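You operate a simulated robot arm through the tools that you are given. There is no shell and no other tool.

You run a simulated robot arm. Do the job below in one go: nothing can be reset, and whatever is moved stays where it is left.

TASK
Rinse the pink and teal cups and stand them on the dish rack.
Fine: on its lower shelf; tap off. Set down upright: pink cup, teal cup. What is to be rubbed or washed off counts as gone when no trace of it is left.
Where things are to end (x, y in the base frame): pink cup within 60 mm of [660, -690]; teal cup within 60 mm of [650, -800].

It is judged by the outcome, as a careful person would: the job done as asked, and still so three seconds after it is handed in. It fails if anything else is knocked over, pushed out of place, dropped, spilled or broken.

THE ROBOT
A 7-joint arm with a two-finger parallel gripper, fixed in place. Base frame: the origin is on the floor under the middle of its stand, x ahead of it, y to its left, z up; the work surface is at about z = 900. Lengths are in mm, angles in rad, forces in N, time in s.
It reaches about 1112 mm from its shoulder. Its first joint turns from -2.897 to 2.897 rad. Payload 3.43 kg.
Tool frame: the origin (TCP) lies between the finger pads and is the grasp point; the fingertips stand 34 mm ahead of it; z points along the fingers, y is the line along which they close. The gripper opens to 128 mm. The fingers are 24 mm wide and 12 mm thick; the gripper's body (48 by 130 mm) begins 96 mm behind the TCP.
Orientation is that of the tool frame in the base frame, as a unit quaternion [x, y, z, w]. With the fingers straight down and closing along the base's y, the tool's x points along the base's -x, its y along +y and its z along -z.

THE INTERFACE
- The arm moves only by the tool move_arm. Its argument "deltas" is a list of rows, each an object (a shift or turn left out is 0, a gripper value left out holds the last) with "xyz": the shift along the tool's x, y, z in cm, a list of three; "angular": the turn, a rotation vector about the tool's x, y, z in rad, a list of three; "grip": the gripper command, from -1 (shut) to 1 (fully open), values between in proportion. In form: [{"xyz": [tx, ty, tz], "angular": [rx, ry, rz], "grip": grip}, ...]. A call has 1 to 20 rows; each row is the pose to reach, as a shift and turn from the pose commanded when the call began, along the tool's axes at that moment. Rows are played at 5 a second. More than 50 mm and 0.15 rad between two rows, or a gripper value outside its range, and nothing of the call is played. Where a pose cannot be reached the arm comes as near as it can. A force on the tool above 40 N (or 10 N above the force at the start of the call, whichever is more), or a blocked arm, ends the call early, and 0.2 s more pass. Each finger travels about 153 mm/s and halts on what it meets, pressing with about 35 N; the grip force reading is that of the motor and also rises with nothing between the fingers. The clock runs only during rows and for 0.2 s after the last one: add rows that repeat a pose to give the fingers time. It gives the time, the measured TCP pose, the force on the tool (base axes), the opening and the grip force at its end, in the units of the frame above (readings bear some noise), with the torque about the TCP (base axes, N m) and any sound that the robot's microphone picked up.
- Cameras (640 x 400 px; columns grow to the right, rows downward): "scene" is fixed at [219.9, -652, 1479.6]; the picture's right is [-0.42, -0.91, 0.00], its down [-0.87, 0.40, -0.28] and it looks along [0.25, -0.12, -0.96] (base axes); focal length 251 px, centre (320, 200). "wrist" rides on the gripper at [76, -11, -160] in the tool frame; the picture's right is [0.15, 0.99, 0.00], its down [-0.88, 0.13, -0.46] and it looks along [-0.45, 0.07, 0.89] (tool axes); focal length 234 px, centre (320, 200). There is no depth. A picture from a camera that has moved, and an enlarged one, comes with that camera's place and axes in the base frame and with its lens.
- capture(camera): a new picture of that camera. The clock stands still meanwhile.
- enlarge(camera, box): a new picture of the part [left, top, right, bottom] of that camera's present view, enlarged. The clock stands still meanwhile.
- close_job(): hands the job in; it is judged then, once.

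Nothing tells you positions but the pictures and the camera data. Unless the task says otherwise, let go and move clear before handing in.

The tools are called after ">>>" by a JSON object that holds its "api" and its "payload". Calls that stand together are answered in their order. move_arm: Moves the arm, as the interface text tells. Its arguments: {"type":"object","properties":{"deltas":{"type":"array","items":{"type":"object","properties":{"xyz":{"type":"array","items":{"type":"number"}},"angular":{"type":"array","items":{"type":"number"}},"grip":{"type":"number"}}}}},"required":["deltas"]} The other tools are called the same way: capture (camera) takes a picture; enlarge (camera, box) takes an enlarged picture of a part of a camera's view; close_job () hands the job in.

At the start:

```text
t: 0.0
tool_pos: [360.6, -519.3, 1184.5]
tool_rot: [0.0, 1.0, -0.001, -0.003]
ft_force: [-0.1, -0.7, -0.3]
torque: [0.04, -0.02, -0.05]
finger_gap: 127.8
finger_force: 0.1
```

scene: 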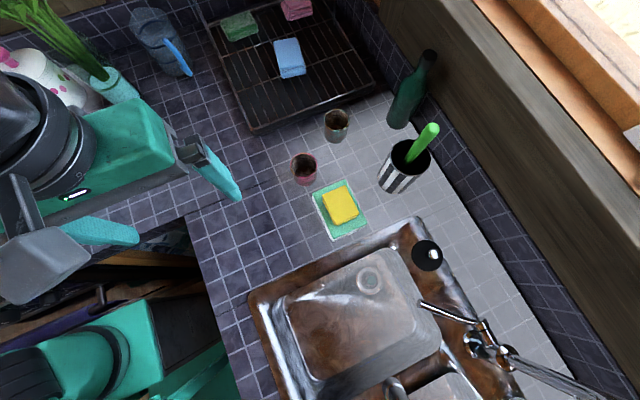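
wrist: 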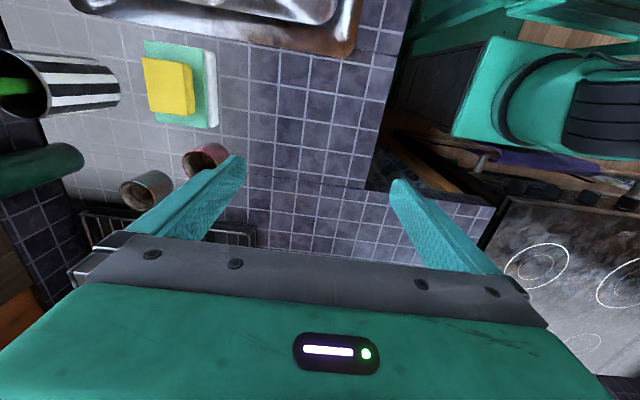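

I see a sink with a tap at the lower right, two small cups (one pink, one brownish/teal) between a sponge and the dish rack. I'll look closer at the parts before moving.

>>> {"api": "enlarge", "payload": {"camera": "scene", "box": [260, 80, 460, 205]}}

>>> {"api": "enlarge", "payload": {"camera": "scene", "box": [200, 0, 400, 125]}}

>>> {"api": "enlarge", "payload": {"camera": "scene", "box": [360, 240, 616, 400]}}

>>> {"api": "enlarge", "payload": {"camera": "scene", "box": [220, 200, 540, 400]}}

>>> {"api": "enlarge", "payload": {"camera": "wrist", "box": [60, 100, 320, 262]}}

```text
3.20 times, centred on (360, 142) of scene
camera zoom: at [219.9, -652.0, 1479.6], right [-0.42, -0.91, 0.0], down [-0.87, 0.4, -0.28], along [0.25, -0.12, -0.96], focal length 803 px, centre (192, 384)
```

zoom: 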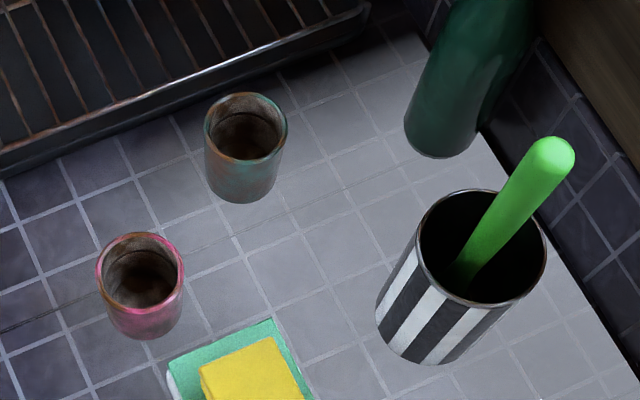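

```text
3.20 times, centred on (300, 62) of scene
camera zoom: at [219.9, -652.0, 1479.6], right [-0.42, -0.91, 0.0], down [-0.87, 0.4, -0.28], along [0.25, -0.12, -0.96], focal length 803 px, centre (384, 640)
```

zoom: 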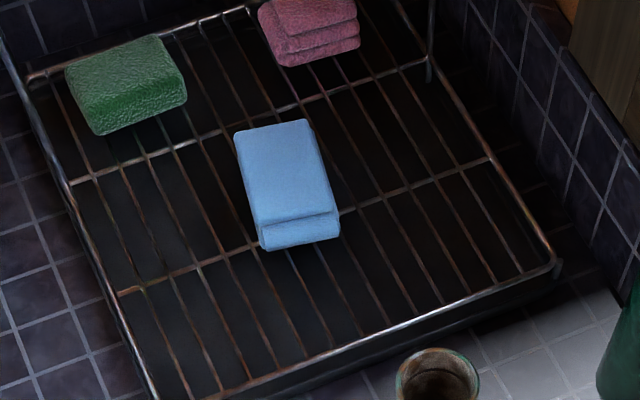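

```text
2.50 times, centred on (488, 320) of scene
camera zoom: at [219.9, -652.0, 1479.6], right [-0.42, -0.91, 0.0], down [-0.87, 0.4, -0.28], along [0.25, -0.12, -0.96], focal length 627 px, centre (-100, -100)
```

zoom: 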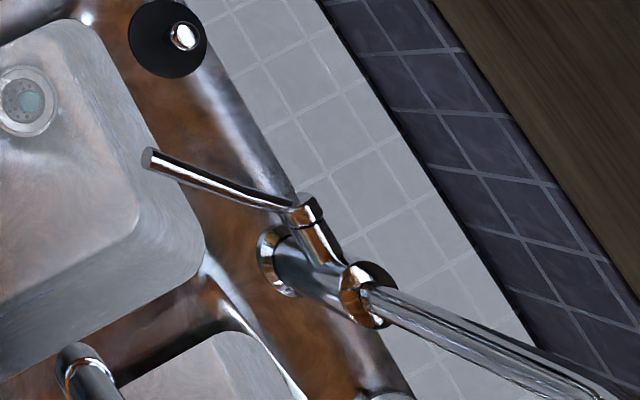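

```text
2.00 times, centred on (380, 300) of scene
camera zoom: at [219.9, -652.0, 1479.6], right [-0.42, -0.91, 0.0], down [-0.87, 0.4, -0.28], along [0.25, -0.12, -0.96], focal length 502 px, centre (200, 0)
```

zoom: 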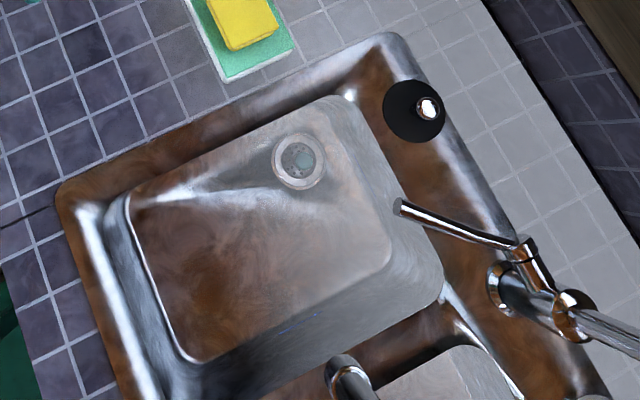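

```text
2.46 times, centred on (190, 181) of wrist
camera zoom: at [284.9, -530.7, 1345.0], right [-0.15, 0.99, 0.0], down [0.88, 0.13, 0.45], along [0.45, 0.06, -0.89], focal length 576 px, centre (640, 247)
```

zoom: 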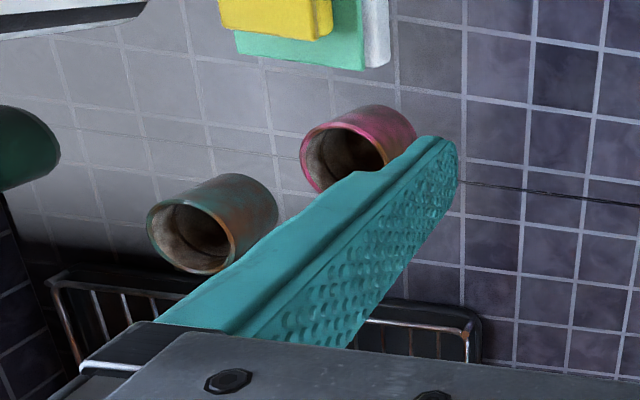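

The cups stand on the counter at about pink (438,-717) and teal (512,-832), roughly 60 mm wide and 75 mm tall. The tap appears to be at about (-50,-900) with a gooseneck. I'll move the arm back over the near side of the sink and tilt it, so the wrist camera can look at the tap.

>>> {"api": "move_arm", "payload": {"deltas": [{"xyz": [3.4, 0.4, -0.7], "angular": [0.08, 0, 0]}, {"xyz": [6.8, 0.8, -1.4], "angular": [0.16, 0, 0]}, {"xyz": [10.2, 1.2, -2.1], "angular": [0.24, 0, 0]}, {"xyz": [13.6, 1.6, -2.8], "angular": [0.32, 0, 0]}, {"xyz": [17, 2.0, -3.5], "angular": [0.4, 0, 0]}, {"xyz": [20.4, 2.4, -4.2], "angular": [0.48, 0, 0]}, {"xyz": [23.8, 2.8, -4.9], "angular": [0.56, 0, 0]}, {"xyz": [27.2, 3.2, -5.6], "angular": [0.64, 0, 0]}, {"xyz": [30.6, 3.6, -6.3], "angular": [0.72, 0, 0]}, {"xyz": [34, 4, -7], "angular": [0.8, 0, 0]}]}}

>>> {"api": "capture", "payload": {"camera": "wrist"}}

>>> {"api": "capture", "payload": {"camera": "scene"}}

```text
t: 2.2
tool_pos: [4.4, -479.5, 1256.6]
tool_rot: [0.0, 0.92, -0.391, 0.002]
ft_force: [1.3, 0.8, 0.6]
torque: [0.0, 0.02, -0.01]
finger_gap: 128.2
finger_force: 0.0
```

```text
taken
camera wrist: at [-73.0, -373.9, 1374.9], right [-0.14, 0.69, -0.71], down [0.88, 0.42, 0.23], along [0.46, -0.59, -0.66], focal length 234 px, centre (320, 200)
```

wrist: 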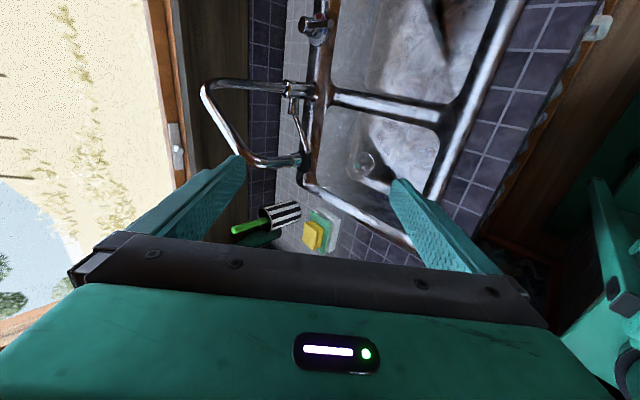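

```text
taken
```

scene: 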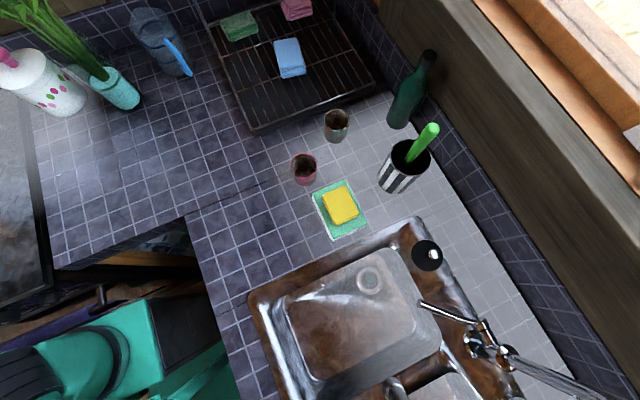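

>>> {"api": "enlarge", "payload": {"camera": "wrist", "box": [190, 0, 390, 125]}}

>>> {"api": "enlarge", "payload": {"camera": "wrist", "box": [190, 60, 350, 180]}}

>>> {"api": "enlarge", "payload": {"camera": "wrist", "box": [300, 0, 560, 220]}}

```text
3.20 times, centred on (290, 62) of wrist
camera zoom: at [-73.0, -373.9, 1374.9], right [-0.14, 0.69, -0.71], down [0.88, 0.42, 0.23], along [0.46, -0.59, -0.66], focal length 749 px, centre (416, 640)
```

zoom: 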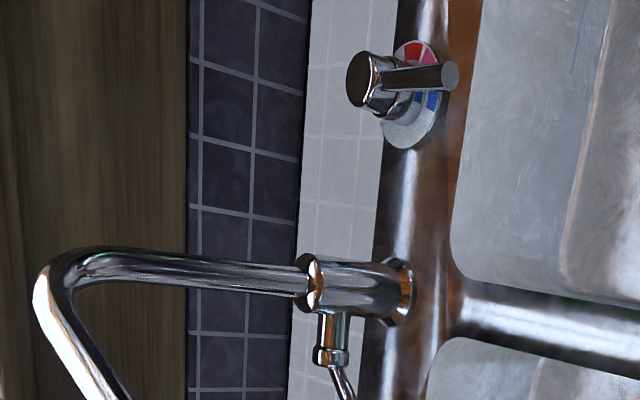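

```text
3.33 times, centred on (270, 120) of wrist
camera zoom: at [-73.0, -373.9, 1374.9], right [-0.14, 0.69, -0.71], down [0.88, 0.42, 0.23], along [0.46, -0.59, -0.66], focal length 781 px, centre (487, 467)
```

zoom: 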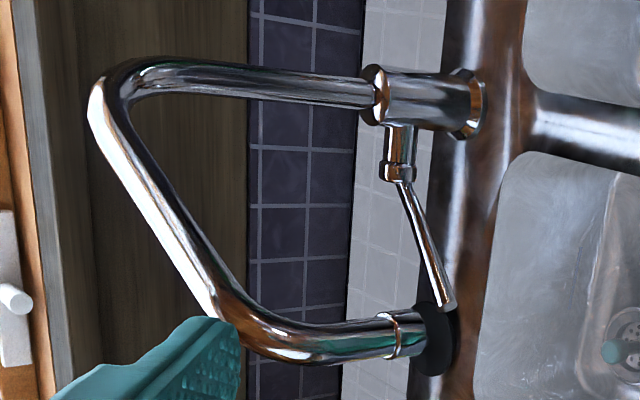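

```text
1.82 times, centred on (430, 110) of wrist
camera zoom: at [-73.0, -373.9, 1374.9], right [-0.14, 0.69, -0.71], down [0.88, 0.42, 0.23], along [0.46, -0.59, -0.66], focal length 426 px, centre (120, 364)
```

zoom: 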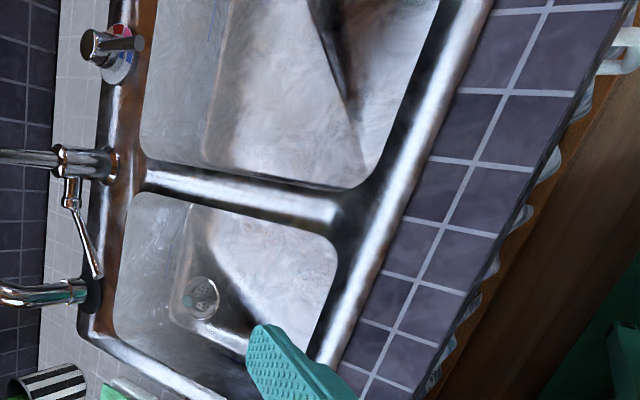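

The tap has a vertical pipe at about (-50,-895), a bar at z≈1200 and an outlet near (66,-682,1110), above the main bowl. A side lever runs from about (15,-883,970) to a tip near (94,-795,980), and there is a red/blue knob at about (-180,-896). I'll turn toward the lever from its +x side and look closer.

>>> {"api": "move_arm", "payload": {"deltas": [{"xyz": [-1.55, 0, 0.92], "angular": [-0.026, 0.038, -0.09]}, {"xyz": [-3.09, 0, 1.85], "angular": [-0.053, 0.075, -0.179]}, {"xyz": [-4.64, 0, 2.77], "angular": [-0.079, 0.113, -0.269]}, {"xyz": [-6.19, 0, 3.7], "angular": [-0.106, 0.151, -0.358]}, {"xyz": [-7.73, 0, 4.62], "angular": [-0.132, 0.189, -0.448]}, {"xyz": [-9.28, 0, 5.55], "angular": [-0.159, 0.227, -0.538]}, {"xyz": [-10.83, 0, 6.47], "angular": [-0.185, 0.264, -0.627]}, {"xyz": [-12.37, 0, 7.4], "angular": [-0.211, 0.302, -0.717]}, {"xyz": [-13.92, 0, 8.32], "angular": [-0.238, 0.34, -0.806]}, {"xyz": [-15.47, 0, 9.25], "angular": [-0.264, 0.378, -0.896]}, {"xyz": [-17.01, 0, 10.17], "angular": [-0.291, 0.415, -0.985]}, {"xyz": [-18.56, 0, 11.1], "angular": [-0.317, 0.453, -1.075]}]}}

>>> {"api": "capture", "payload": {"camera": "wrist"}}

>>> {"api": "capture", "payload": {"camera": "scene"}}

```text
t: 4.8
tool_pos: [190.6, -556.8, 1182.6]
tool_rot: [-0.382, 0.817, -0.186, -0.391]
ft_force: [-0.7, 0.4, 0.3]
torque: [-0.03, -0.05, 0.01]
finger_gap: 127.9
finger_force: 0.2
```

```text
taken
camera wrist: at [248.3, -505.5, 1341.5], right [-0.82, 0.56, 0.11], down [0.48, 0.78, -0.4], along [-0.31, -0.28, -0.91], focal length 234 px, centre (320, 200)
```

wrist: 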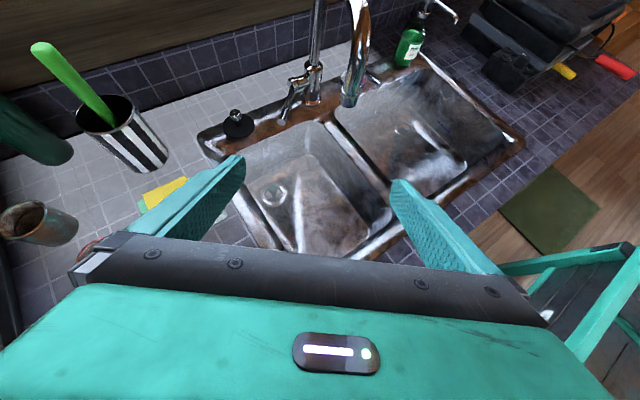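

```text
taken
```

scene: 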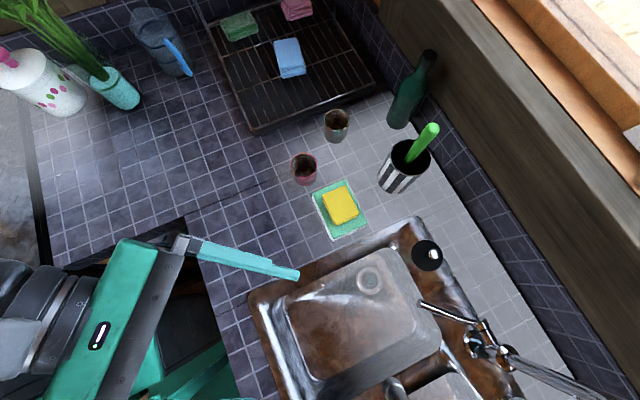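

>>> {"api": "enlarge", "payload": {"camera": "wrist", "box": [220, 0, 400, 112]}}

>>> {"api": "enlarge", "payload": {"camera": "wrist", "box": [0, 160, 180, 272]}}

```text
3.56 times, centred on (310, 56) of wrist
camera zoom: at [248.3, -505.5, 1341.5], right [-0.82, 0.56, 0.11], down [0.48, 0.78, -0.4], along [-0.31, -0.28, -0.91], focal length 833 px, centre (356, 712)
```

zoom: 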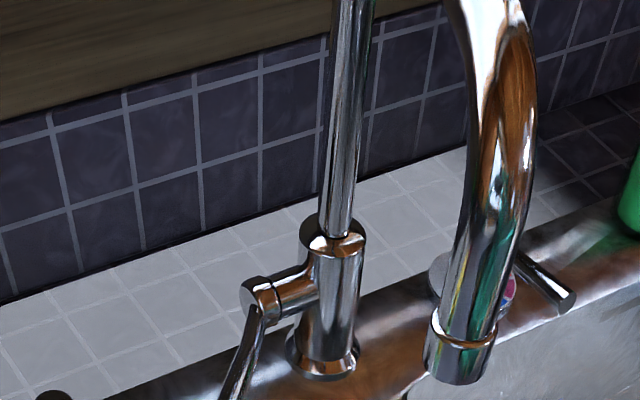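

```text
3.56 times, centred on (90, 216) of wrist
camera zoom: at [248.3, -505.5, 1341.5], right [-0.82, 0.56, 0.11], down [0.48, 0.78, -0.4], along [-0.31, -0.28, -0.91], focal length 833 px, centre (1138, 143)
```

zoom: 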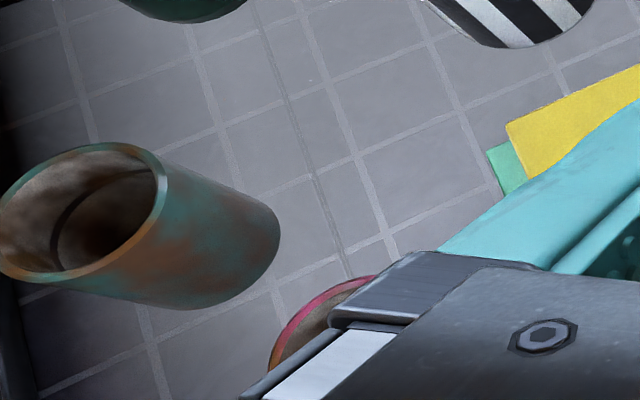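

>>> {"api": "enlarge", "payload": {"camera": "wrist", "box": [260, 60, 380, 135]}}

>>> {"api": "enlarge", "payload": {"camera": "scene", "box": [380, 280, 540, 380]}}

```text
5.33 times, centred on (320, 98) of wrist
camera zoom: at [248.3, -505.5, 1341.5], right [-0.82, 0.56, 0.11], down [0.48, 0.78, -0.4], along [-0.31, -0.28, -0.91], focal length 1249 px, centre (320, 747)
```

zoom: 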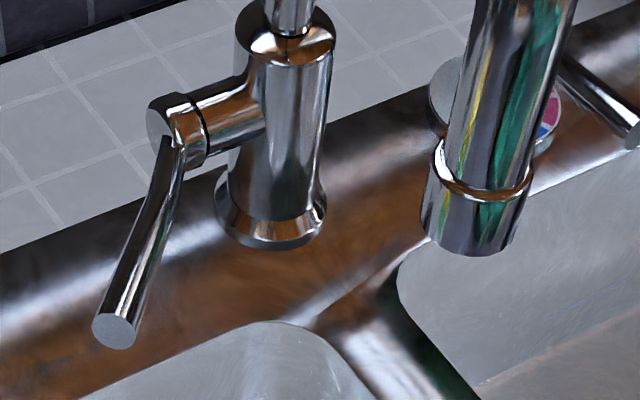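

```text
4.00 times, centred on (460, 330) of scene
camera zoom: at [219.9, -652.0, 1479.6], right [-0.42, -0.91, 0.0], down [-0.87, 0.4, -0.28], along [0.25, -0.12, -0.96], focal length 1004 px, centre (-240, -320)
```

zoom: 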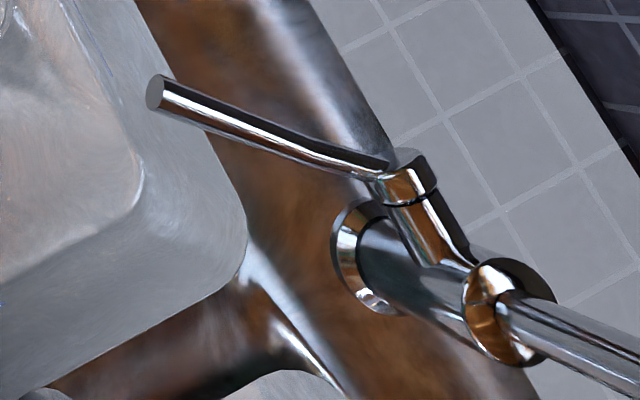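

The lever looks horizontal at z≈973, running from root (21,-881) to tip (93,-798) and hinged on a stub along x, so it most likely lifts to open. I'll narrow the fingers and go to a pre-grasp pose in line with it, from the +x/+y side and clear of the spout.

>>> {"api": "move_arm", "payload": {"deltas": [{"xyz": [0.05, -1.19, 2.78], "angular": [-0.018, 0, 0.014], "grip": -0.3}, {"xyz": [0.1, -2.38, 5.55], "angular": [-0.036, 0, 0.029]}, {"xyz": [0.16, -3.57, 8.33], "angular": [-0.054, 0, 0.043]}, {"xyz": [0.21, -4.77, 11.1], "angular": [-0.072, 0, 0.058]}, {"xyz": [0.26, -5.96, 13.88], "angular": [-0.089, 0, 0.072]}, {"xyz": [0.32, -7.15, 16.66], "angular": [-0.107, 0, 0.086]}, {"xyz": [0.37, -8.34, 19.43], "angular": [-0.125, 0, 0.1]}, {"xyz": [0.42, -9.53, 22.21], "angular": [-0.143, 0, 0.115]}]}}

>>> {"api": "capture", "payload": {"camera": "wrist"}}

>>> {"api": "capture", "payload": {"camera": "scene"}}

```text
t: 6.6
tool_pos: [148.1, -754.8, 1047.9]
tool_rot: [-0.305, 0.849, -0.15, -0.405]
ft_force: [-0.6, 0.7, 0.5]
torque: [0.01, -0.06, 0.02]
finger_gap: 45.0
finger_force: 0.1
```

```text
taken
camera wrist: at [214.1, -714.7, 1207.7], right [-0.7, 0.7, 0.11], down [0.62, 0.68, -0.4], along [-0.35, -0.22, -0.91], focal length 234 px, centre (320, 200)
```

wrist: 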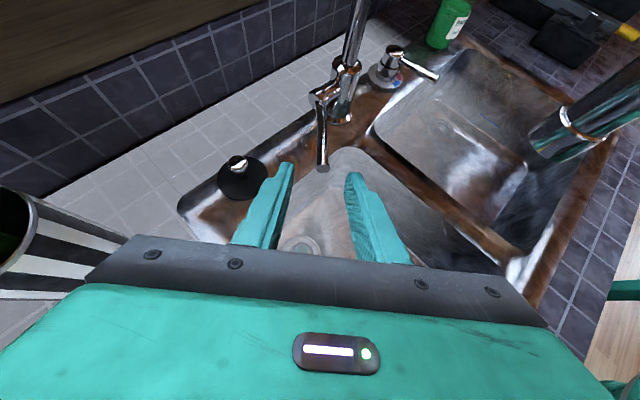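

```text
taken
```

scene: 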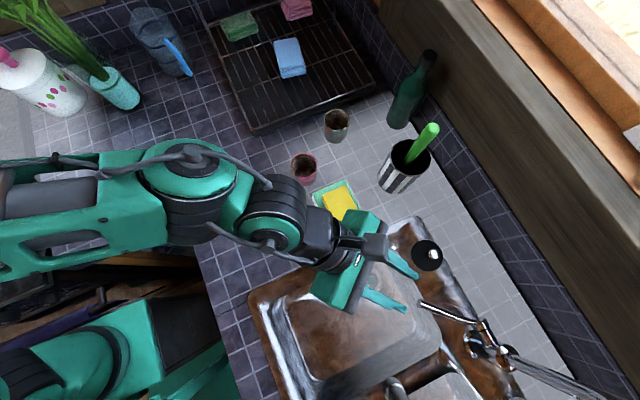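

The lever tip sits centred between the fingers, as computed. I'll advance along the tool axis so the fingers straddle it.

>>> {"api": "move_arm", "payload": {"deltas": [{"xyz": [-0.04, -0.02, 2.0]}, {"xyz": [-0.08, -0.04, 4.0]}, {"xyz": [-0.12, -0.06, 6.0]}, {"xyz": [-0.16, -0.08, 8.0]}, {"xyz": [-0.19, -0.1, 9.9]}, {"xyz": [-0.19, -0.1, 9.9]}]}}

>>> {"api": "capture", "payload": {"camera": "wrist"}}

>>> {"api": "enlarge", "payload": {"camera": "scene", "box": [340, 230, 540, 355]}}

```text
t: 8.0
tool_pos: [93.3, -805.9, 982.7]
tool_rot: [-0.306, 0.848, -0.151, -0.406]
ft_force: [0.8, 0.3, -0.7]
torque: [0.0, 0.01, 0.01]
finger_gap: 44.8
finger_force: 0.1
```

```text
taken
camera wrist: at [158.9, -764.8, 1142.2], right [-0.7, 0.7, 0.11], down [0.62, 0.68, -0.4], along [-0.35, -0.22, -0.91], focal length 234 px, centre (320, 200)
```

wrist: 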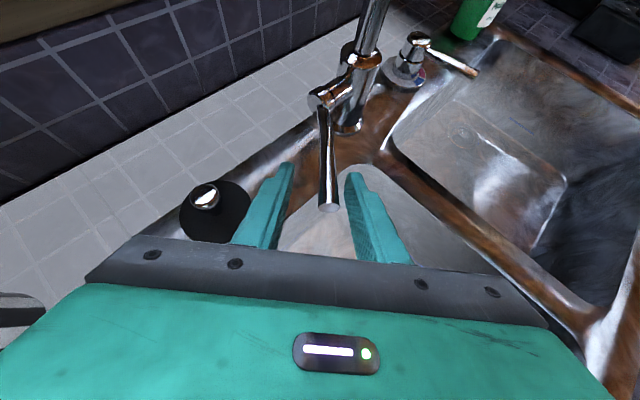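

```text
3.20 times, centred on (440, 292) of scene
camera zoom: at [219.9, -652.0, 1479.6], right [-0.42, -0.91, 0.0], down [-0.87, 0.4, -0.28], along [0.25, -0.12, -0.96], focal length 803 px, centre (-64, -96)
```

zoom: 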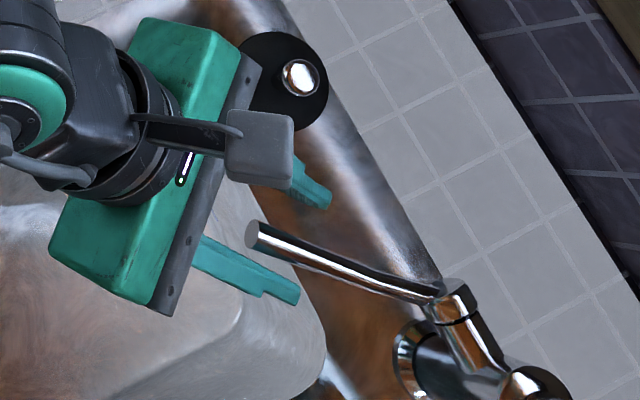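

The lever lies between the pads. I'll close on it gently.

>>> {"api": "move_arm", "payload": {"deltas": [{"grip": -0.6}, {"grip": -0.8}, {"grip": -1}, {"grip": -1}]}}

>>> {"api": "capture", "payload": {"camera": "wrist"}}

```text
t: 8.9
tool_pos: [85.6, -803.7, 981.0]
tool_rot: [-0.307, 0.852, -0.148, -0.396]
ft_force: [35.6, 15.0, 3.8]
torque: [0.48, -0.86, 1.98]
finger_gap: 18.7
finger_force: 45.2
stopped in row 4: the force on the tool passed its limit at 42 N (the readings are from after the stop); the commanded pose is now the measured one
```

```text
taken
camera wrist: at [148.3, -764.0, 1141.6], right [-0.71, 0.7, 0.1], down [0.62, 0.68, -0.39], along [-0.34, -0.21, -0.92], focal length 234 px, centre (320, 200)
```

wrist: 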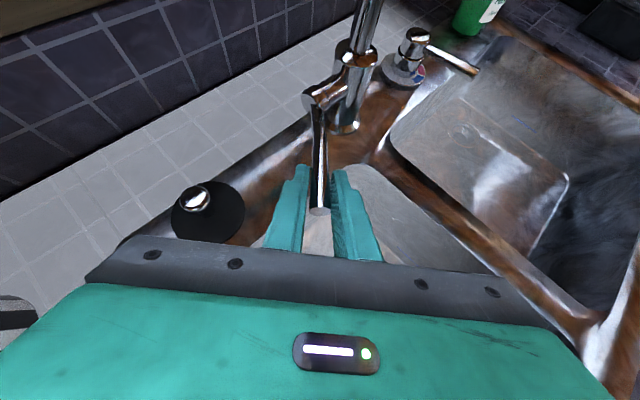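

The fingers have the lever and it nudged the hand sideways a few mm. I'll hold still to see whether the force relaxes.

>>> {"api": "move_arm", "payload": {"deltas": [{"xyz": [0, 0, 0]}, {"xyz": [0, 0, 0]}]}}

```text
t: 9.5
tool_pos: [84.8, -804.0, 980.4]
tool_rot: [-0.306, 0.852, -0.149, -0.397]
ft_force: [43.1, 8.3, -1.4]
torque: [0.24, -0.67, 2.2]
finger_gap: 18.7
finger_force: 44.9
```

>>> {"api": "move_arm", "payload": {"deltas": [{"grip": -0.5}, {"grip": -0.35}, {"grip": -0.35}]}}

>>> {"api": "enlarge", "payload": {"camera": "scene", "box": [380, 280, 540, 380]}}

>>> {"api": "enlarge", "payload": {"camera": "wrist", "box": [240, 60, 420, 260]}}

```text
t: 10.3
tool_pos: [76.9, -801.0, 983.5]
tool_rot: [-0.302, 0.852, -0.147, -0.401]
ft_force: [-0.7, 0.1, 0.5]
torque: [0.02, -0.01, -0.02]
finger_gap: 41.8
finger_force: 0.0
```

```text
4.00 times, centred on (460, 330) of scene
camera zoom: at [219.9, -652.0, 1479.6], right [-0.42, -0.91, 0.0], down [-0.87, 0.4, -0.28], along [0.25, -0.12, -0.96], focal length 1004 px, centre (-240, -320)
```

zoom: 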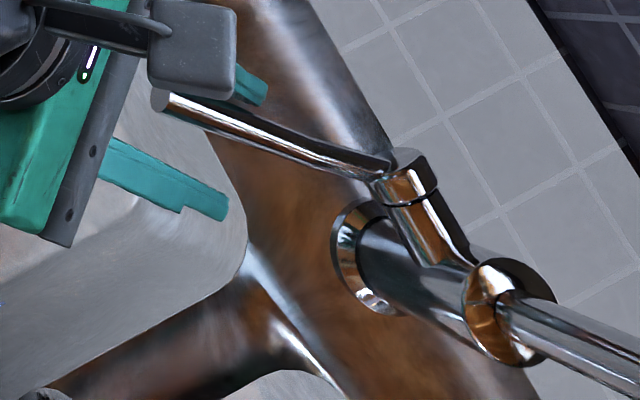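

```text
2.00 times, centred on (330, 160) of wrist
camera zoom: at [140.4, -762.3, 1143.6], right [-0.7, 0.71, 0.1], down [0.63, 0.67, -0.39], along [-0.35, -0.21, -0.91], focal length 468 px, centre (300, 280)
```

zoom: 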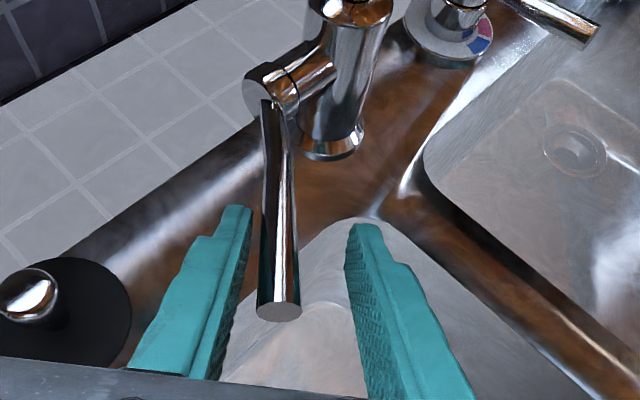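

The lever got pressed at a small angle, so gripping it is awkward. I'll back off and hook under it with nearly closed fingers, then lift.

>>> {"api": "move_arm", "payload": {"deltas": [{"xyz": [0, 0, -2.5]}, {"xyz": [0, 0, -5]}, {"xyz": [0, 0, -7.5]}, {"xyz": [0, 0, -10]}, {"xyz": [-2.8, -0.27, -8.5], "grip": -0.875}, {"xyz": [-5.6, -0.53, -7.0]}, {"xyz": [-5.6, -0.53, -5.9]}, {"xyz": [-5.6, -0.53, -3.6]}, {"xyz": [-5.6, -0.53, -1.3]}, {"xyz": [-5.6, -0.53, 1.1]}, {"xyz": [-5.6, -0.53, 1.1]}]}}

>>> {"api": "enlarge", "payload": {"camera": "scene", "box": [380, 280, 540, 380]}}

>>> {"api": "enlarge", "payload": {"camera": "wrist", "box": [200, 0, 460, 260]}}

```text
t: 12.7
tool_pos: [99.1, -789.8, 934.0]
tool_rot: [-0.302, 0.853, -0.147, -0.4]
ft_force: [-0.5, -0.3, -1.1]
torque: [-0.01, 0.0, -0.02]
finger_gap: 7.8
finger_force: 0.0
```

```text
4.00 times, centred on (460, 330) of scene
camera zoom: at [219.9, -652.0, 1479.6], right [-0.42, -0.91, 0.0], down [-0.87, 0.4, -0.28], along [0.25, -0.12, -0.96], focal length 1004 px, centre (-240, -320)
```

zoom: 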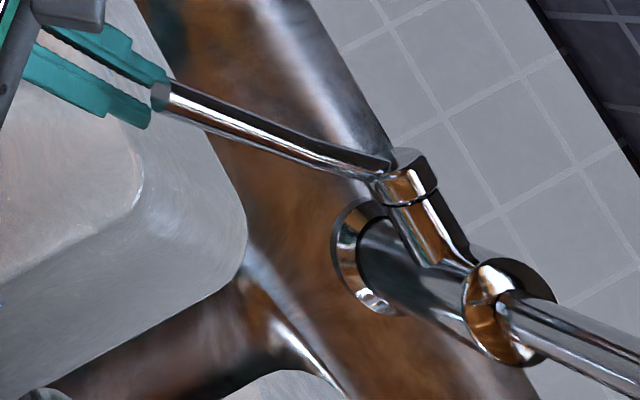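

```text
1.54 times, centred on (330, 130) of wrist
camera zoom: at [163.9, -749.9, 1095.0], right [-0.7, 0.71, 0.1], down [0.63, 0.67, -0.39], along [-0.35, -0.21, -0.91], focal length 360 px, centre (305, 308)
```

zoom: 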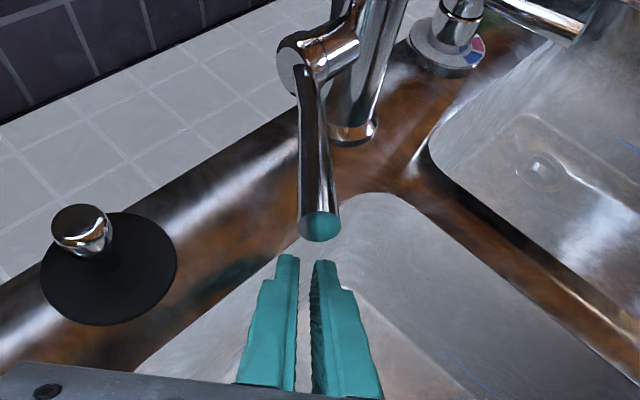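

The fingertips are under the lever's end. I'll raise them slowly and watch the force.

>>> {"api": "move_arm", "payload": {"deltas": [{"xyz": [0.77, -0.01, -0.63]}, {"xyz": [1.54, -0.02, -1.27]}, {"xyz": [2.16, -0.02, -1.78]}, {"xyz": [2.7, -0.03, -2.2]}, {"xyz": [3.2, -0.03, -2.6]}, {"xyz": [3.6, -0.03, -3.0]}, {"xyz": [4.0, -0.04, -3.3]}]}}

>>> {"api": "capture", "payload": {"camera": "scene"}}

>>> {"api": "capture", "payload": {"camera": "wrist"}}

```text
t: 14.3
tool_pos: [101.8, -788.9, 985.9]
tool_rot: [-0.302, 0.853, -0.147, -0.4]
ft_force: [-0.1, -0.3, -1.4]
torque: [-0.01, -0.01, -0.01]
finger_gap: 8.3
finger_force: 0.1
```

```text
taken
```

scene: 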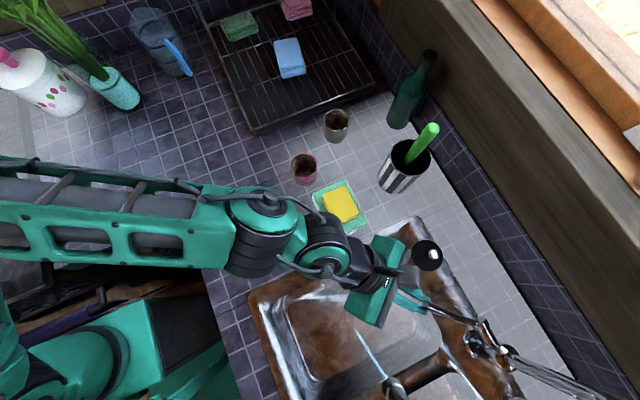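

```text
taken
camera wrist: at [165.8, -749.4, 1145.5], right [-0.7, 0.71, 0.1], down [0.63, 0.67, -0.39], along [-0.35, -0.21, -0.91], focal length 234 px, centre (320, 200)
```

wrist: 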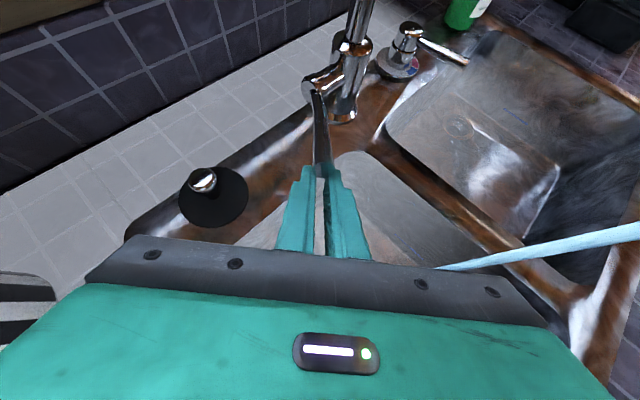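

Water is running: a light-blue stream falls from the outlet. I'll drop the fingers a little to see whether the lever stays up.

>>> {"api": "move_arm", "payload": {"deltas": [{"xyz": [-0.6, 0, 0.5]}, {"xyz": [-1.2, 0, 1.0]}, {"xyz": [-2.0, 0, 1.6]}, {"xyz": [-2.0, 0, 1.6]}]}}

>>> {"api": "enlarge", "payload": {"camera": "scene", "box": [320, 240, 560, 400]}}

>>> {"api": "enlarge", "payload": {"camera": "wrist", "box": [240, 0, 640, 270]}}

```text
t: 15.3
tool_pos: [100.8, -788.9, 958.2]
tool_rot: [-0.302, 0.852, -0.147, -0.401]
ft_force: [0.0, -0.3, -0.7]
torque: [-0.01, 0.0, 0.02]
finger_gap: 7.7
finger_force: 0.0
```

```text
2.50 times, centred on (440, 320) of scene
camera zoom: at [219.9, -652.0, 1479.6], right [-0.42, -0.91, 0.0], down [-0.87, 0.4, -0.28], along [0.25, -0.12, -0.96], focal length 627 px, centre (20, -100)
```

zoom: 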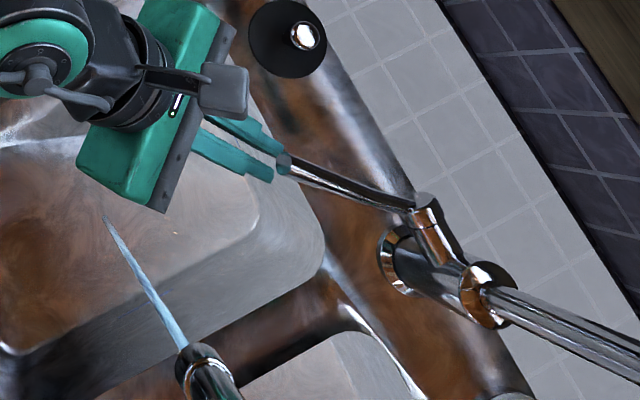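

```text
1.48 times, centred on (440, 135) of wrist
camera zoom: at [165.9, -749.2, 1119.4], right [-0.7, 0.71, 0.1], down [0.63, 0.67, -0.39], along [-0.35, -0.21, -0.91], focal length 347 px, centre (142, 296)
```

zoom: 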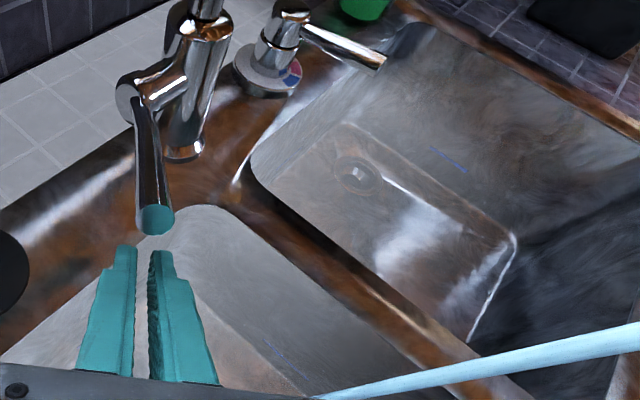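

The lever stays up and water runs at about (57,-675). Next I'll back away from the tap and swing the gripper to point outward and down, toward the pink cup.

>>> {"api": "move_arm", "payload": {"deltas": [{"xyz": [0, 0, -3]}, {"xyz": [0, 0, -7]}, {"xyz": [0, 0, -11]}, {"xyz": [0, 0, -15]}, {"xyz": [0, -1, -19]}, {"xyz": [0, -2.5, -23]}]}}

>>> {"api": "capture", "payload": {"camera": "scene"}}

```text
t: 16.7
tool_pos: [256.0, -694.6, 1103.8]
tool_rot: [-0.301, 0.853, -0.147, -0.4]
ft_force: [-0.1, -0.3, 0.0]
torque: [0.01, -0.04, 0.01]
finger_gap: 8.0
finger_force: 0.1
```

```text
taken
```

scene: 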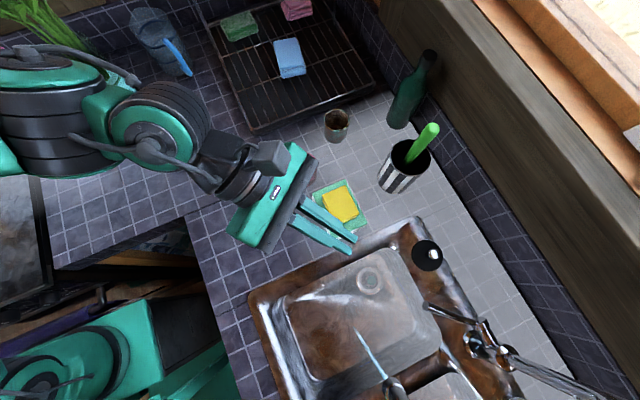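

>>> {"api": "move_arm", "payload": {"deltas": [{"xyz": [-0.11, 0.2, -0.79], "angular": [0, -0.092, 0.091], "grip": 0.4}, {"xyz": [-0.23, 0.41, -1.58], "angular": [-0.001, -0.185, 0.182]}, {"xyz": [-0.34, 0.61, -2.38], "angular": [-0.001, -0.277, 0.273]}, {"xyz": [-0.46, 0.81, -3.17], "angular": [-0.002, -0.37, 0.364]}, {"xyz": [-0.57, 1.02, -3.96], "angular": [-0.002, -0.462, 0.455]}, {"xyz": [-0.69, 1.22, -4.75], "angular": [-0.003, -0.555, 0.546]}, {"xyz": [-0.8, 1.43, -5.54], "angular": [-0.003, -0.647, 0.637]}, {"xyz": [-0.92, 1.63, -6.33], "angular": [-0.004, -0.74, 0.728]}, {"xyz": [-1.03, 1.83, -7.13], "angular": [-0.004, -0.832, 0.818]}, {"xyz": [-1.15, 2.04, -7.92], "angular": [-0.005, -0.924, 0.909]}, {"xyz": [-1.26, 2.24, -8.71], "angular": [-0.005, -1.017, 1.0]}, {"xyz": [-1.38, 2.45, -9.5], "angular": [-0.006, -1.109, 1.091]}, {"xyz": [-1.5, 2.65, -10.3], "angular": [-0.006, -1.202, 1.182]}, {"xyz": [-1.61, 2.85, -11.09], "angular": [-0.007, -1.294, 1.273]}, {"xyz": [-1.72, 3.06, -11.88], "angular": [-0.007, -1.387, 1.364]}, {"xyz": [-1.84, 3.26, -12.67], "angular": [-0.008, -1.479, 1.455]}, {"xyz": [-1.84, 3.26, -12.67], "angular": [-0.008, -1.479, 1.455]}]}}

>>> {"api": "capture", "payload": {"camera": "wrist"}}

>>> {"api": "capture", "payload": {"camera": "scene"}}

```text
t: 20.3
tool_pos: [318.5, -599.1, 1171.0]
tool_rot: [0.273, 0.862, -0.128, 0.407]
ft_force: [0.1, -0.6, 0.3]
torque: [0.01, 0.05, 0.02]
finger_gap: 89.6
finger_force: 0.0
```

```text
taken
camera wrist: at [171.5, -511.0, 1213.8], right [0.49, 0.86, -0.11], down [0.24, -0.01, 0.97], along [0.84, -0.51, -0.22], focal length 234 px, centre (320, 200)
```

wrist: 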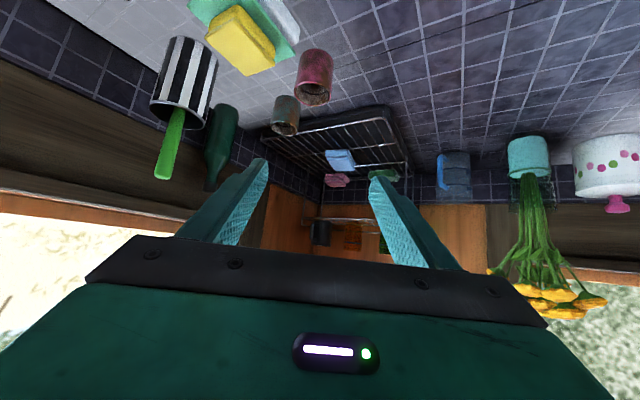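

```text
taken
```

scene: 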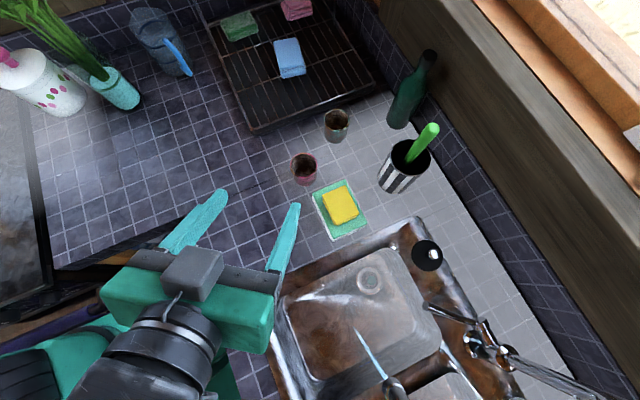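

>>> {"api": "enlarge", "payload": {"camera": "wrist", "box": [220, 40, 440, 200]}}

>>> {"api": "enlarge", "payload": {"camera": "scene", "box": [190, 0, 400, 150]}}

```text
2.50 times, centred on (330, 120) of wrist
camera zoom: at [171.5, -511.0, 1213.8], right [0.49, 0.86, -0.11], down [0.24, -0.01, 0.97], along [0.84, -0.51, -0.22], focal length 585 px, centre (295, 400)
```

zoom: 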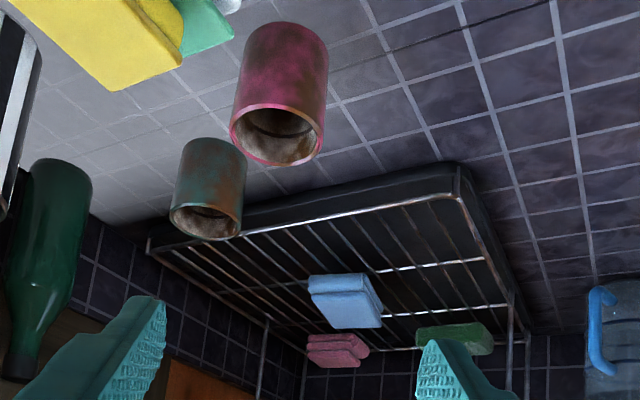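

```text
2.67 times, centred on (295, 75) of scene
camera zoom: at [219.9, -652.0, 1479.6], right [-0.42, -0.91, 0.0], down [-0.87, 0.4, -0.28], along [0.25, -0.12, -0.96], focal length 669 px, centre (387, 533)
```

zoom: 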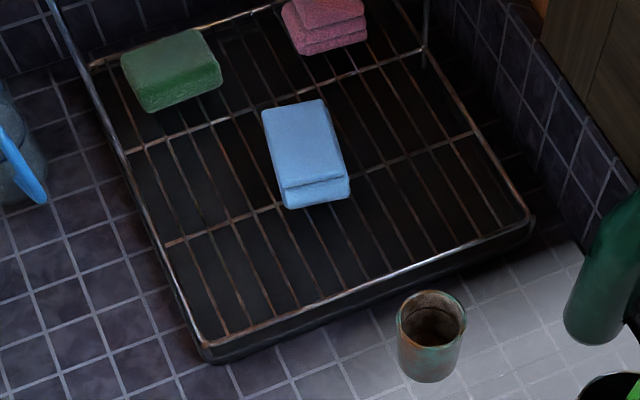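

The rack is a low wire tray at z≈943 spanning x 597–900 and y -640 to -980. Its upper tier is only at the far back (x>820), and the blue cloth's front edge is at x≈690. The pink cup refines to (446,-717), about 60 mm wide and 62 mm tall. I'll go to its pre-grasp.

>>> {"api": "move_arm", "payload": {"deltas": [{"xyz": [1.12, -0.39, 2.97]}, {"xyz": [2.24, -0.78, 5.94]}, {"xyz": [3.37, -1.18, 8.92]}, {"xyz": [4.49, -1.57, 11.89]}, {"xyz": [5.6, -1.96, 14.86]}, {"xyz": [6.73, -2.35, 17.83]}, {"xyz": [6.73, -2.35, 17.83]}]}}

>>> {"api": "capture", "payload": {"camera": "wrist"}}

>>> {"api": "capture", "payload": {"camera": "scene"}}

```text
t: 21.9
tool_pos: [382.8, -672.4, 1006.8]
tool_rot: [0.273, 0.862, -0.128, 0.407]
ft_force: [-0.9, -0.3, 0.3]
torque: [-0.04, -0.04, 0.01]
finger_gap: 89.5
finger_force: 0.2
```

```text
taken
camera wrist: at [235.9, -583.3, 1049.3], right [0.49, 0.86, -0.11], down [0.24, -0.01, 0.97], along [0.84, -0.51, -0.22], focal length 234 px, centre (320, 200)
```

wrist: 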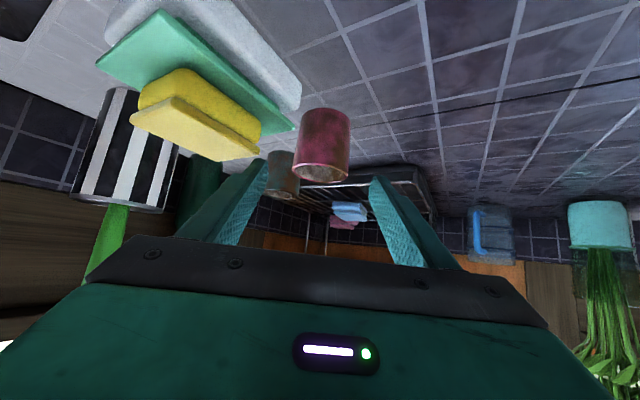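

```text
taken
```

scene: 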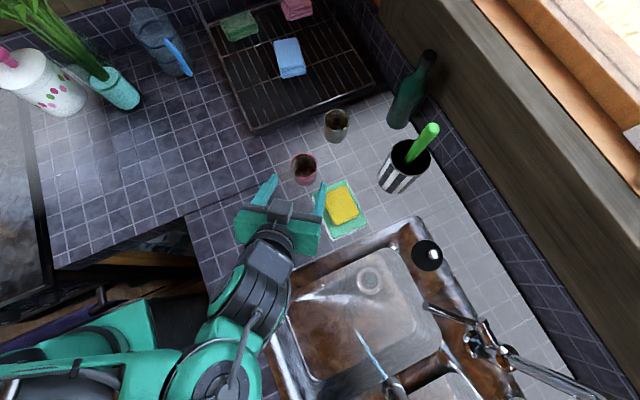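

Before advancing I want to check the height of the sponge stack just left of the cup, since the hand passes near it.

>>> {"api": "enlarge", "payload": {"camera": "wrist", "box": [80, 60, 380, 247]}}

>>> {"api": "enlarge", "payload": {"camera": "scene", "box": [270, 130, 400, 250]}}

```text
2.13 times, centred on (230, 154) of wrist
camera zoom: at [235.9, -583.3, 1049.3], right [0.49, 0.86, -0.11], down [0.24, -0.01, 0.97], along [0.84, -0.51, -0.22], focal length 500 px, centre (512, 299)
```

zoom: 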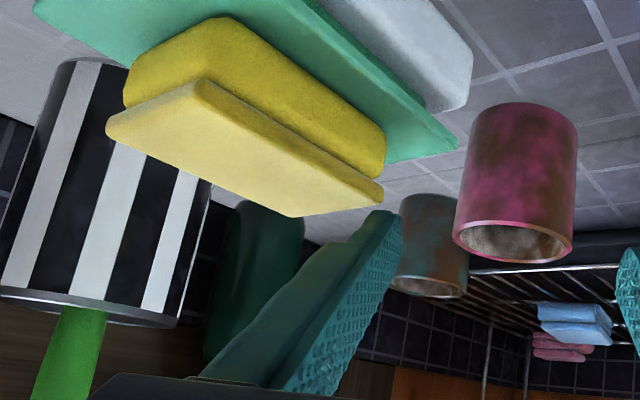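

```text
3.33 times, centred on (335, 190) of scene
camera zoom: at [219.9, -652.0, 1479.6], right [-0.42, -0.91, 0.0], down [-0.87, 0.4, -0.28], along [0.25, -0.12, -0.96], focal length 836 px, centre (270, 233)
```

zoom: 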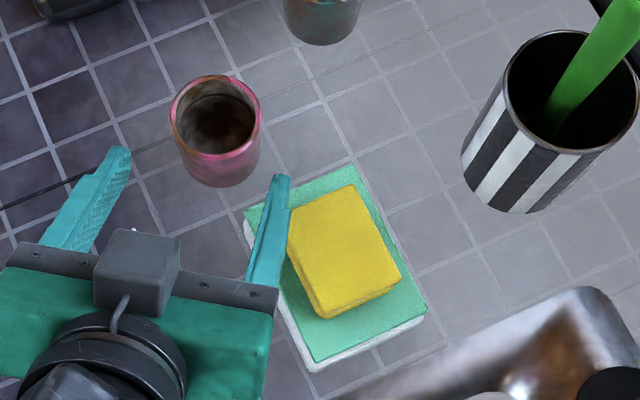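

The sponge stack tops out at about z=969 (yellow) and 943 (green). I'll yaw to an azimuth of -45° to keep the hand clear of it, then check alignment again.

>>> {"api": "move_arm", "payload": {"deltas": [{"xyz": [0.01, 0.53, 0.06], "angular": [0.045, 0, 0.037], "grip": 0.31}, {"xyz": [0.02, 1.06, 0.12], "angular": [0.09, 0, 0.074]}, {"xyz": [0.03, 1.6, 0.18], "angular": [0.135, 0, 0.111]}, {"xyz": [0.03, 1.6, 0.18], "angular": [0.135, 0, 0.111]}]}}

>>> {"api": "capture", "payload": {"camera": "wrist"}}

```text
t: 22.9
tool_pos: [392.6, -659.8, 1006.5]
tool_rot: [0.348, 0.834, -0.165, 0.395]
ft_force: [-0.1, 0.3, -0.2]
torque: [-0.02, -0.02, 0.01]
finger_gap: 83.5
finger_force: 0.1
```

```text
taken
camera wrist: at [263.7, -546.7, 1048.4], right [0.64, 0.76, -0.11], down [0.24, -0.06, 0.97], along [0.73, -0.64, -0.22], focal length 234 px, centre (320, 200)
```

wrist: 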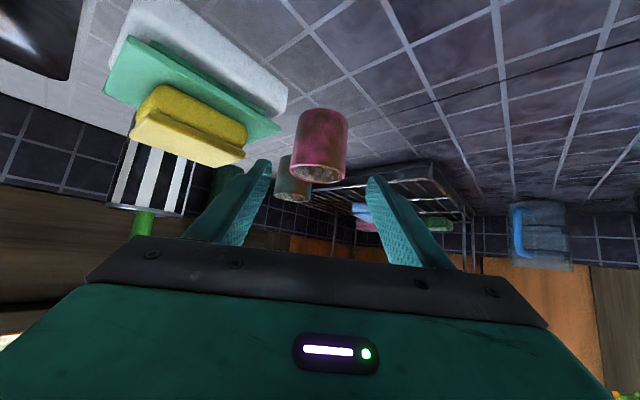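

The cup is centred between the fingers. I'll advance and check before closing.

>>> {"api": "move_arm", "payload": {"deltas": [{"xyz": [0, 0.05, 2.5]}, {"xyz": [0, 0.08, 5]}, {"xyz": [0, 0.1, 7.5]}, {"xyz": [0, 0.1, 10]}, {"xyz": [0, 0.1, 10]}]}}

>>> {"api": "capture", "payload": {"camera": "wrist"}}

>>> {"api": "enlarge", "payload": {"camera": "scene", "box": [220, 110, 420, 250]}}

```text
t: 24.1
tool_pos: [450.7, -715.4, 942.2]
tool_rot: [0.347, 0.835, -0.163, 0.395]
ft_force: [0.3, -0.1, 0.9]
torque: [-0.03, -0.01, 0.0]
finger_gap: 84.0
finger_force: 0.1
```

```text
taken
camera wrist: at [320.8, -601.9, 984.8], right [0.64, 0.76, -0.11], down [0.24, -0.06, 0.97], along [0.73, -0.64, -0.22], focal length 234 px, centre (320, 200)
```

wrist: 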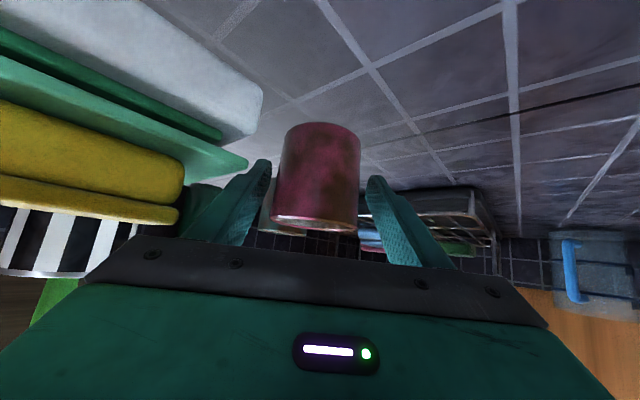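

```text
2.86 times, centred on (320, 180) of scene
camera zoom: at [219.9, -652.0, 1479.6], right [-0.42, -0.91, 0.0], down [-0.87, 0.4, -0.28], along [0.25, -0.12, -0.96], focal length 717 px, centre (320, 257)
```

zoom: 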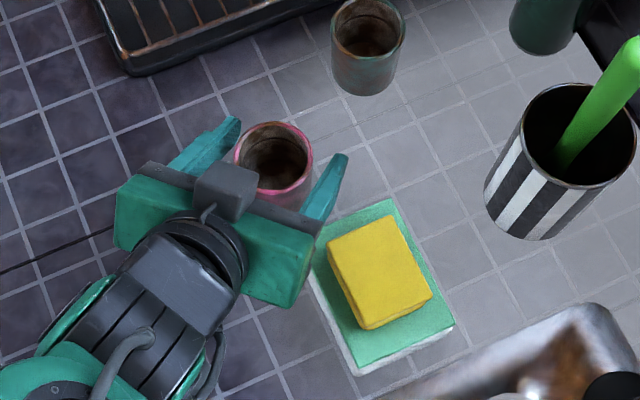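

>>> {"api": "move_arm", "payload": {"deltas": [{"grip": 0.1}, {"grip": 0.0}, {"grip": -0.1}, {"grip": -0.4}, {"grip": -0.6}, {"grip": -0.6}]}}

>>> {"api": "capture", "payload": {"camera": "wrist"}}

```text
t: 25.5
tool_pos: [449.7, -715.8, 942.4]
tool_rot: [0.347, 0.835, -0.163, 0.395]
ft_force: [0.2, 0.2, 0.1]
torque: [0.06, 0.02, -0.01]
finger_gap: 59.6
finger_force: 34.5
```

```text
taken
camera wrist: at [320.7, -601.8, 985.0], right [0.64, 0.76, -0.11], down [0.24, -0.06, 0.97], along [0.73, -0.64, -0.22], focal length 234 px, centre (320, 200)
```

wrist: 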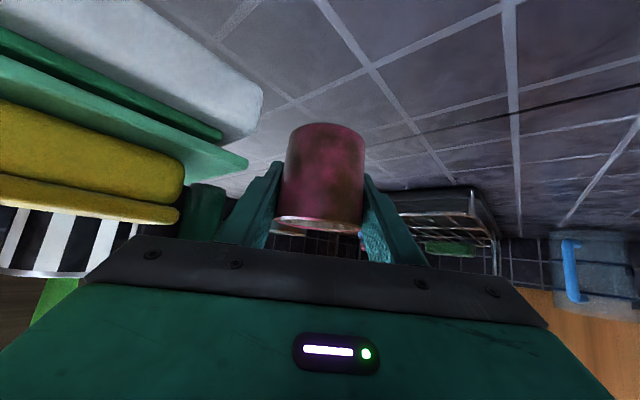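

The grip is firm at 59.6 mm. I'll lift the cup straight up.

>>> {"api": "move_arm", "payload": {"deltas": [{"xyz": [-1.16, 0, -0.95]}, {"xyz": [-3.1, 0, -2.54]}, {"xyz": [-5.4, 0, -4.45]}, {"xyz": [-7.73, 0, -6.35]}, {"xyz": [-10.05, 0.03, -8.26]}, {"xyz": [-10.05, 0.03, -8.26]}]}}

>>> {"api": "capture", "payload": {"camera": "scene"}}

>>> {"api": "capture", "payload": {"camera": "wrist"}}

```text
t: 26.9
tool_pos: [451.0, -715.5, 1074.4]
tool_rot: [0.347, 0.835, -0.163, 0.395]
ft_force: [-0.3, -0.5, -0.7]
torque: [-0.04, 0.04, 0.0]
finger_gap: 59.4
finger_force: 34.6
```

```text
taken
```

scene: 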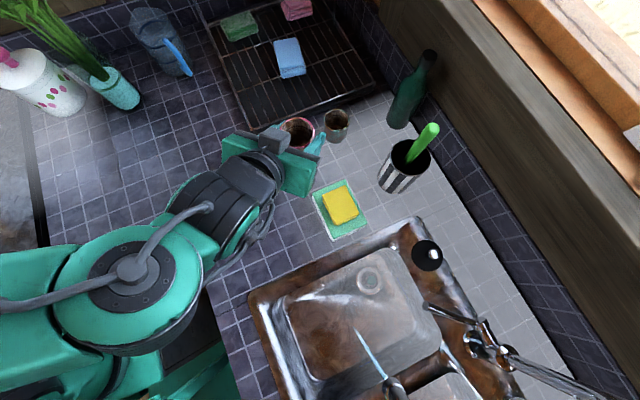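

```text
taken
camera wrist: at [321.5, -601.6, 1116.1], right [0.64, 0.76, -0.11], down [0.24, -0.06, 0.97], along [0.73, -0.64, -0.22], focal length 234 px, centre (320, 200)
```

wrist: 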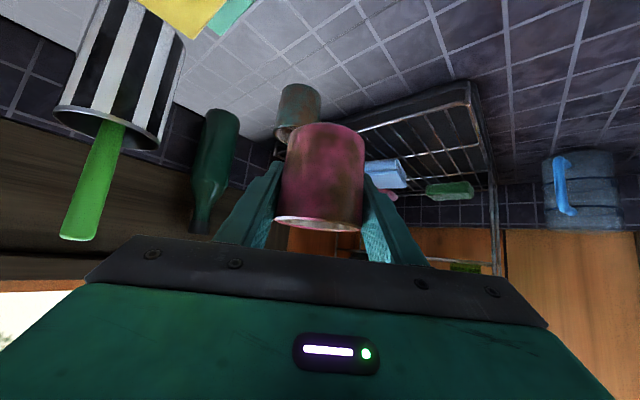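

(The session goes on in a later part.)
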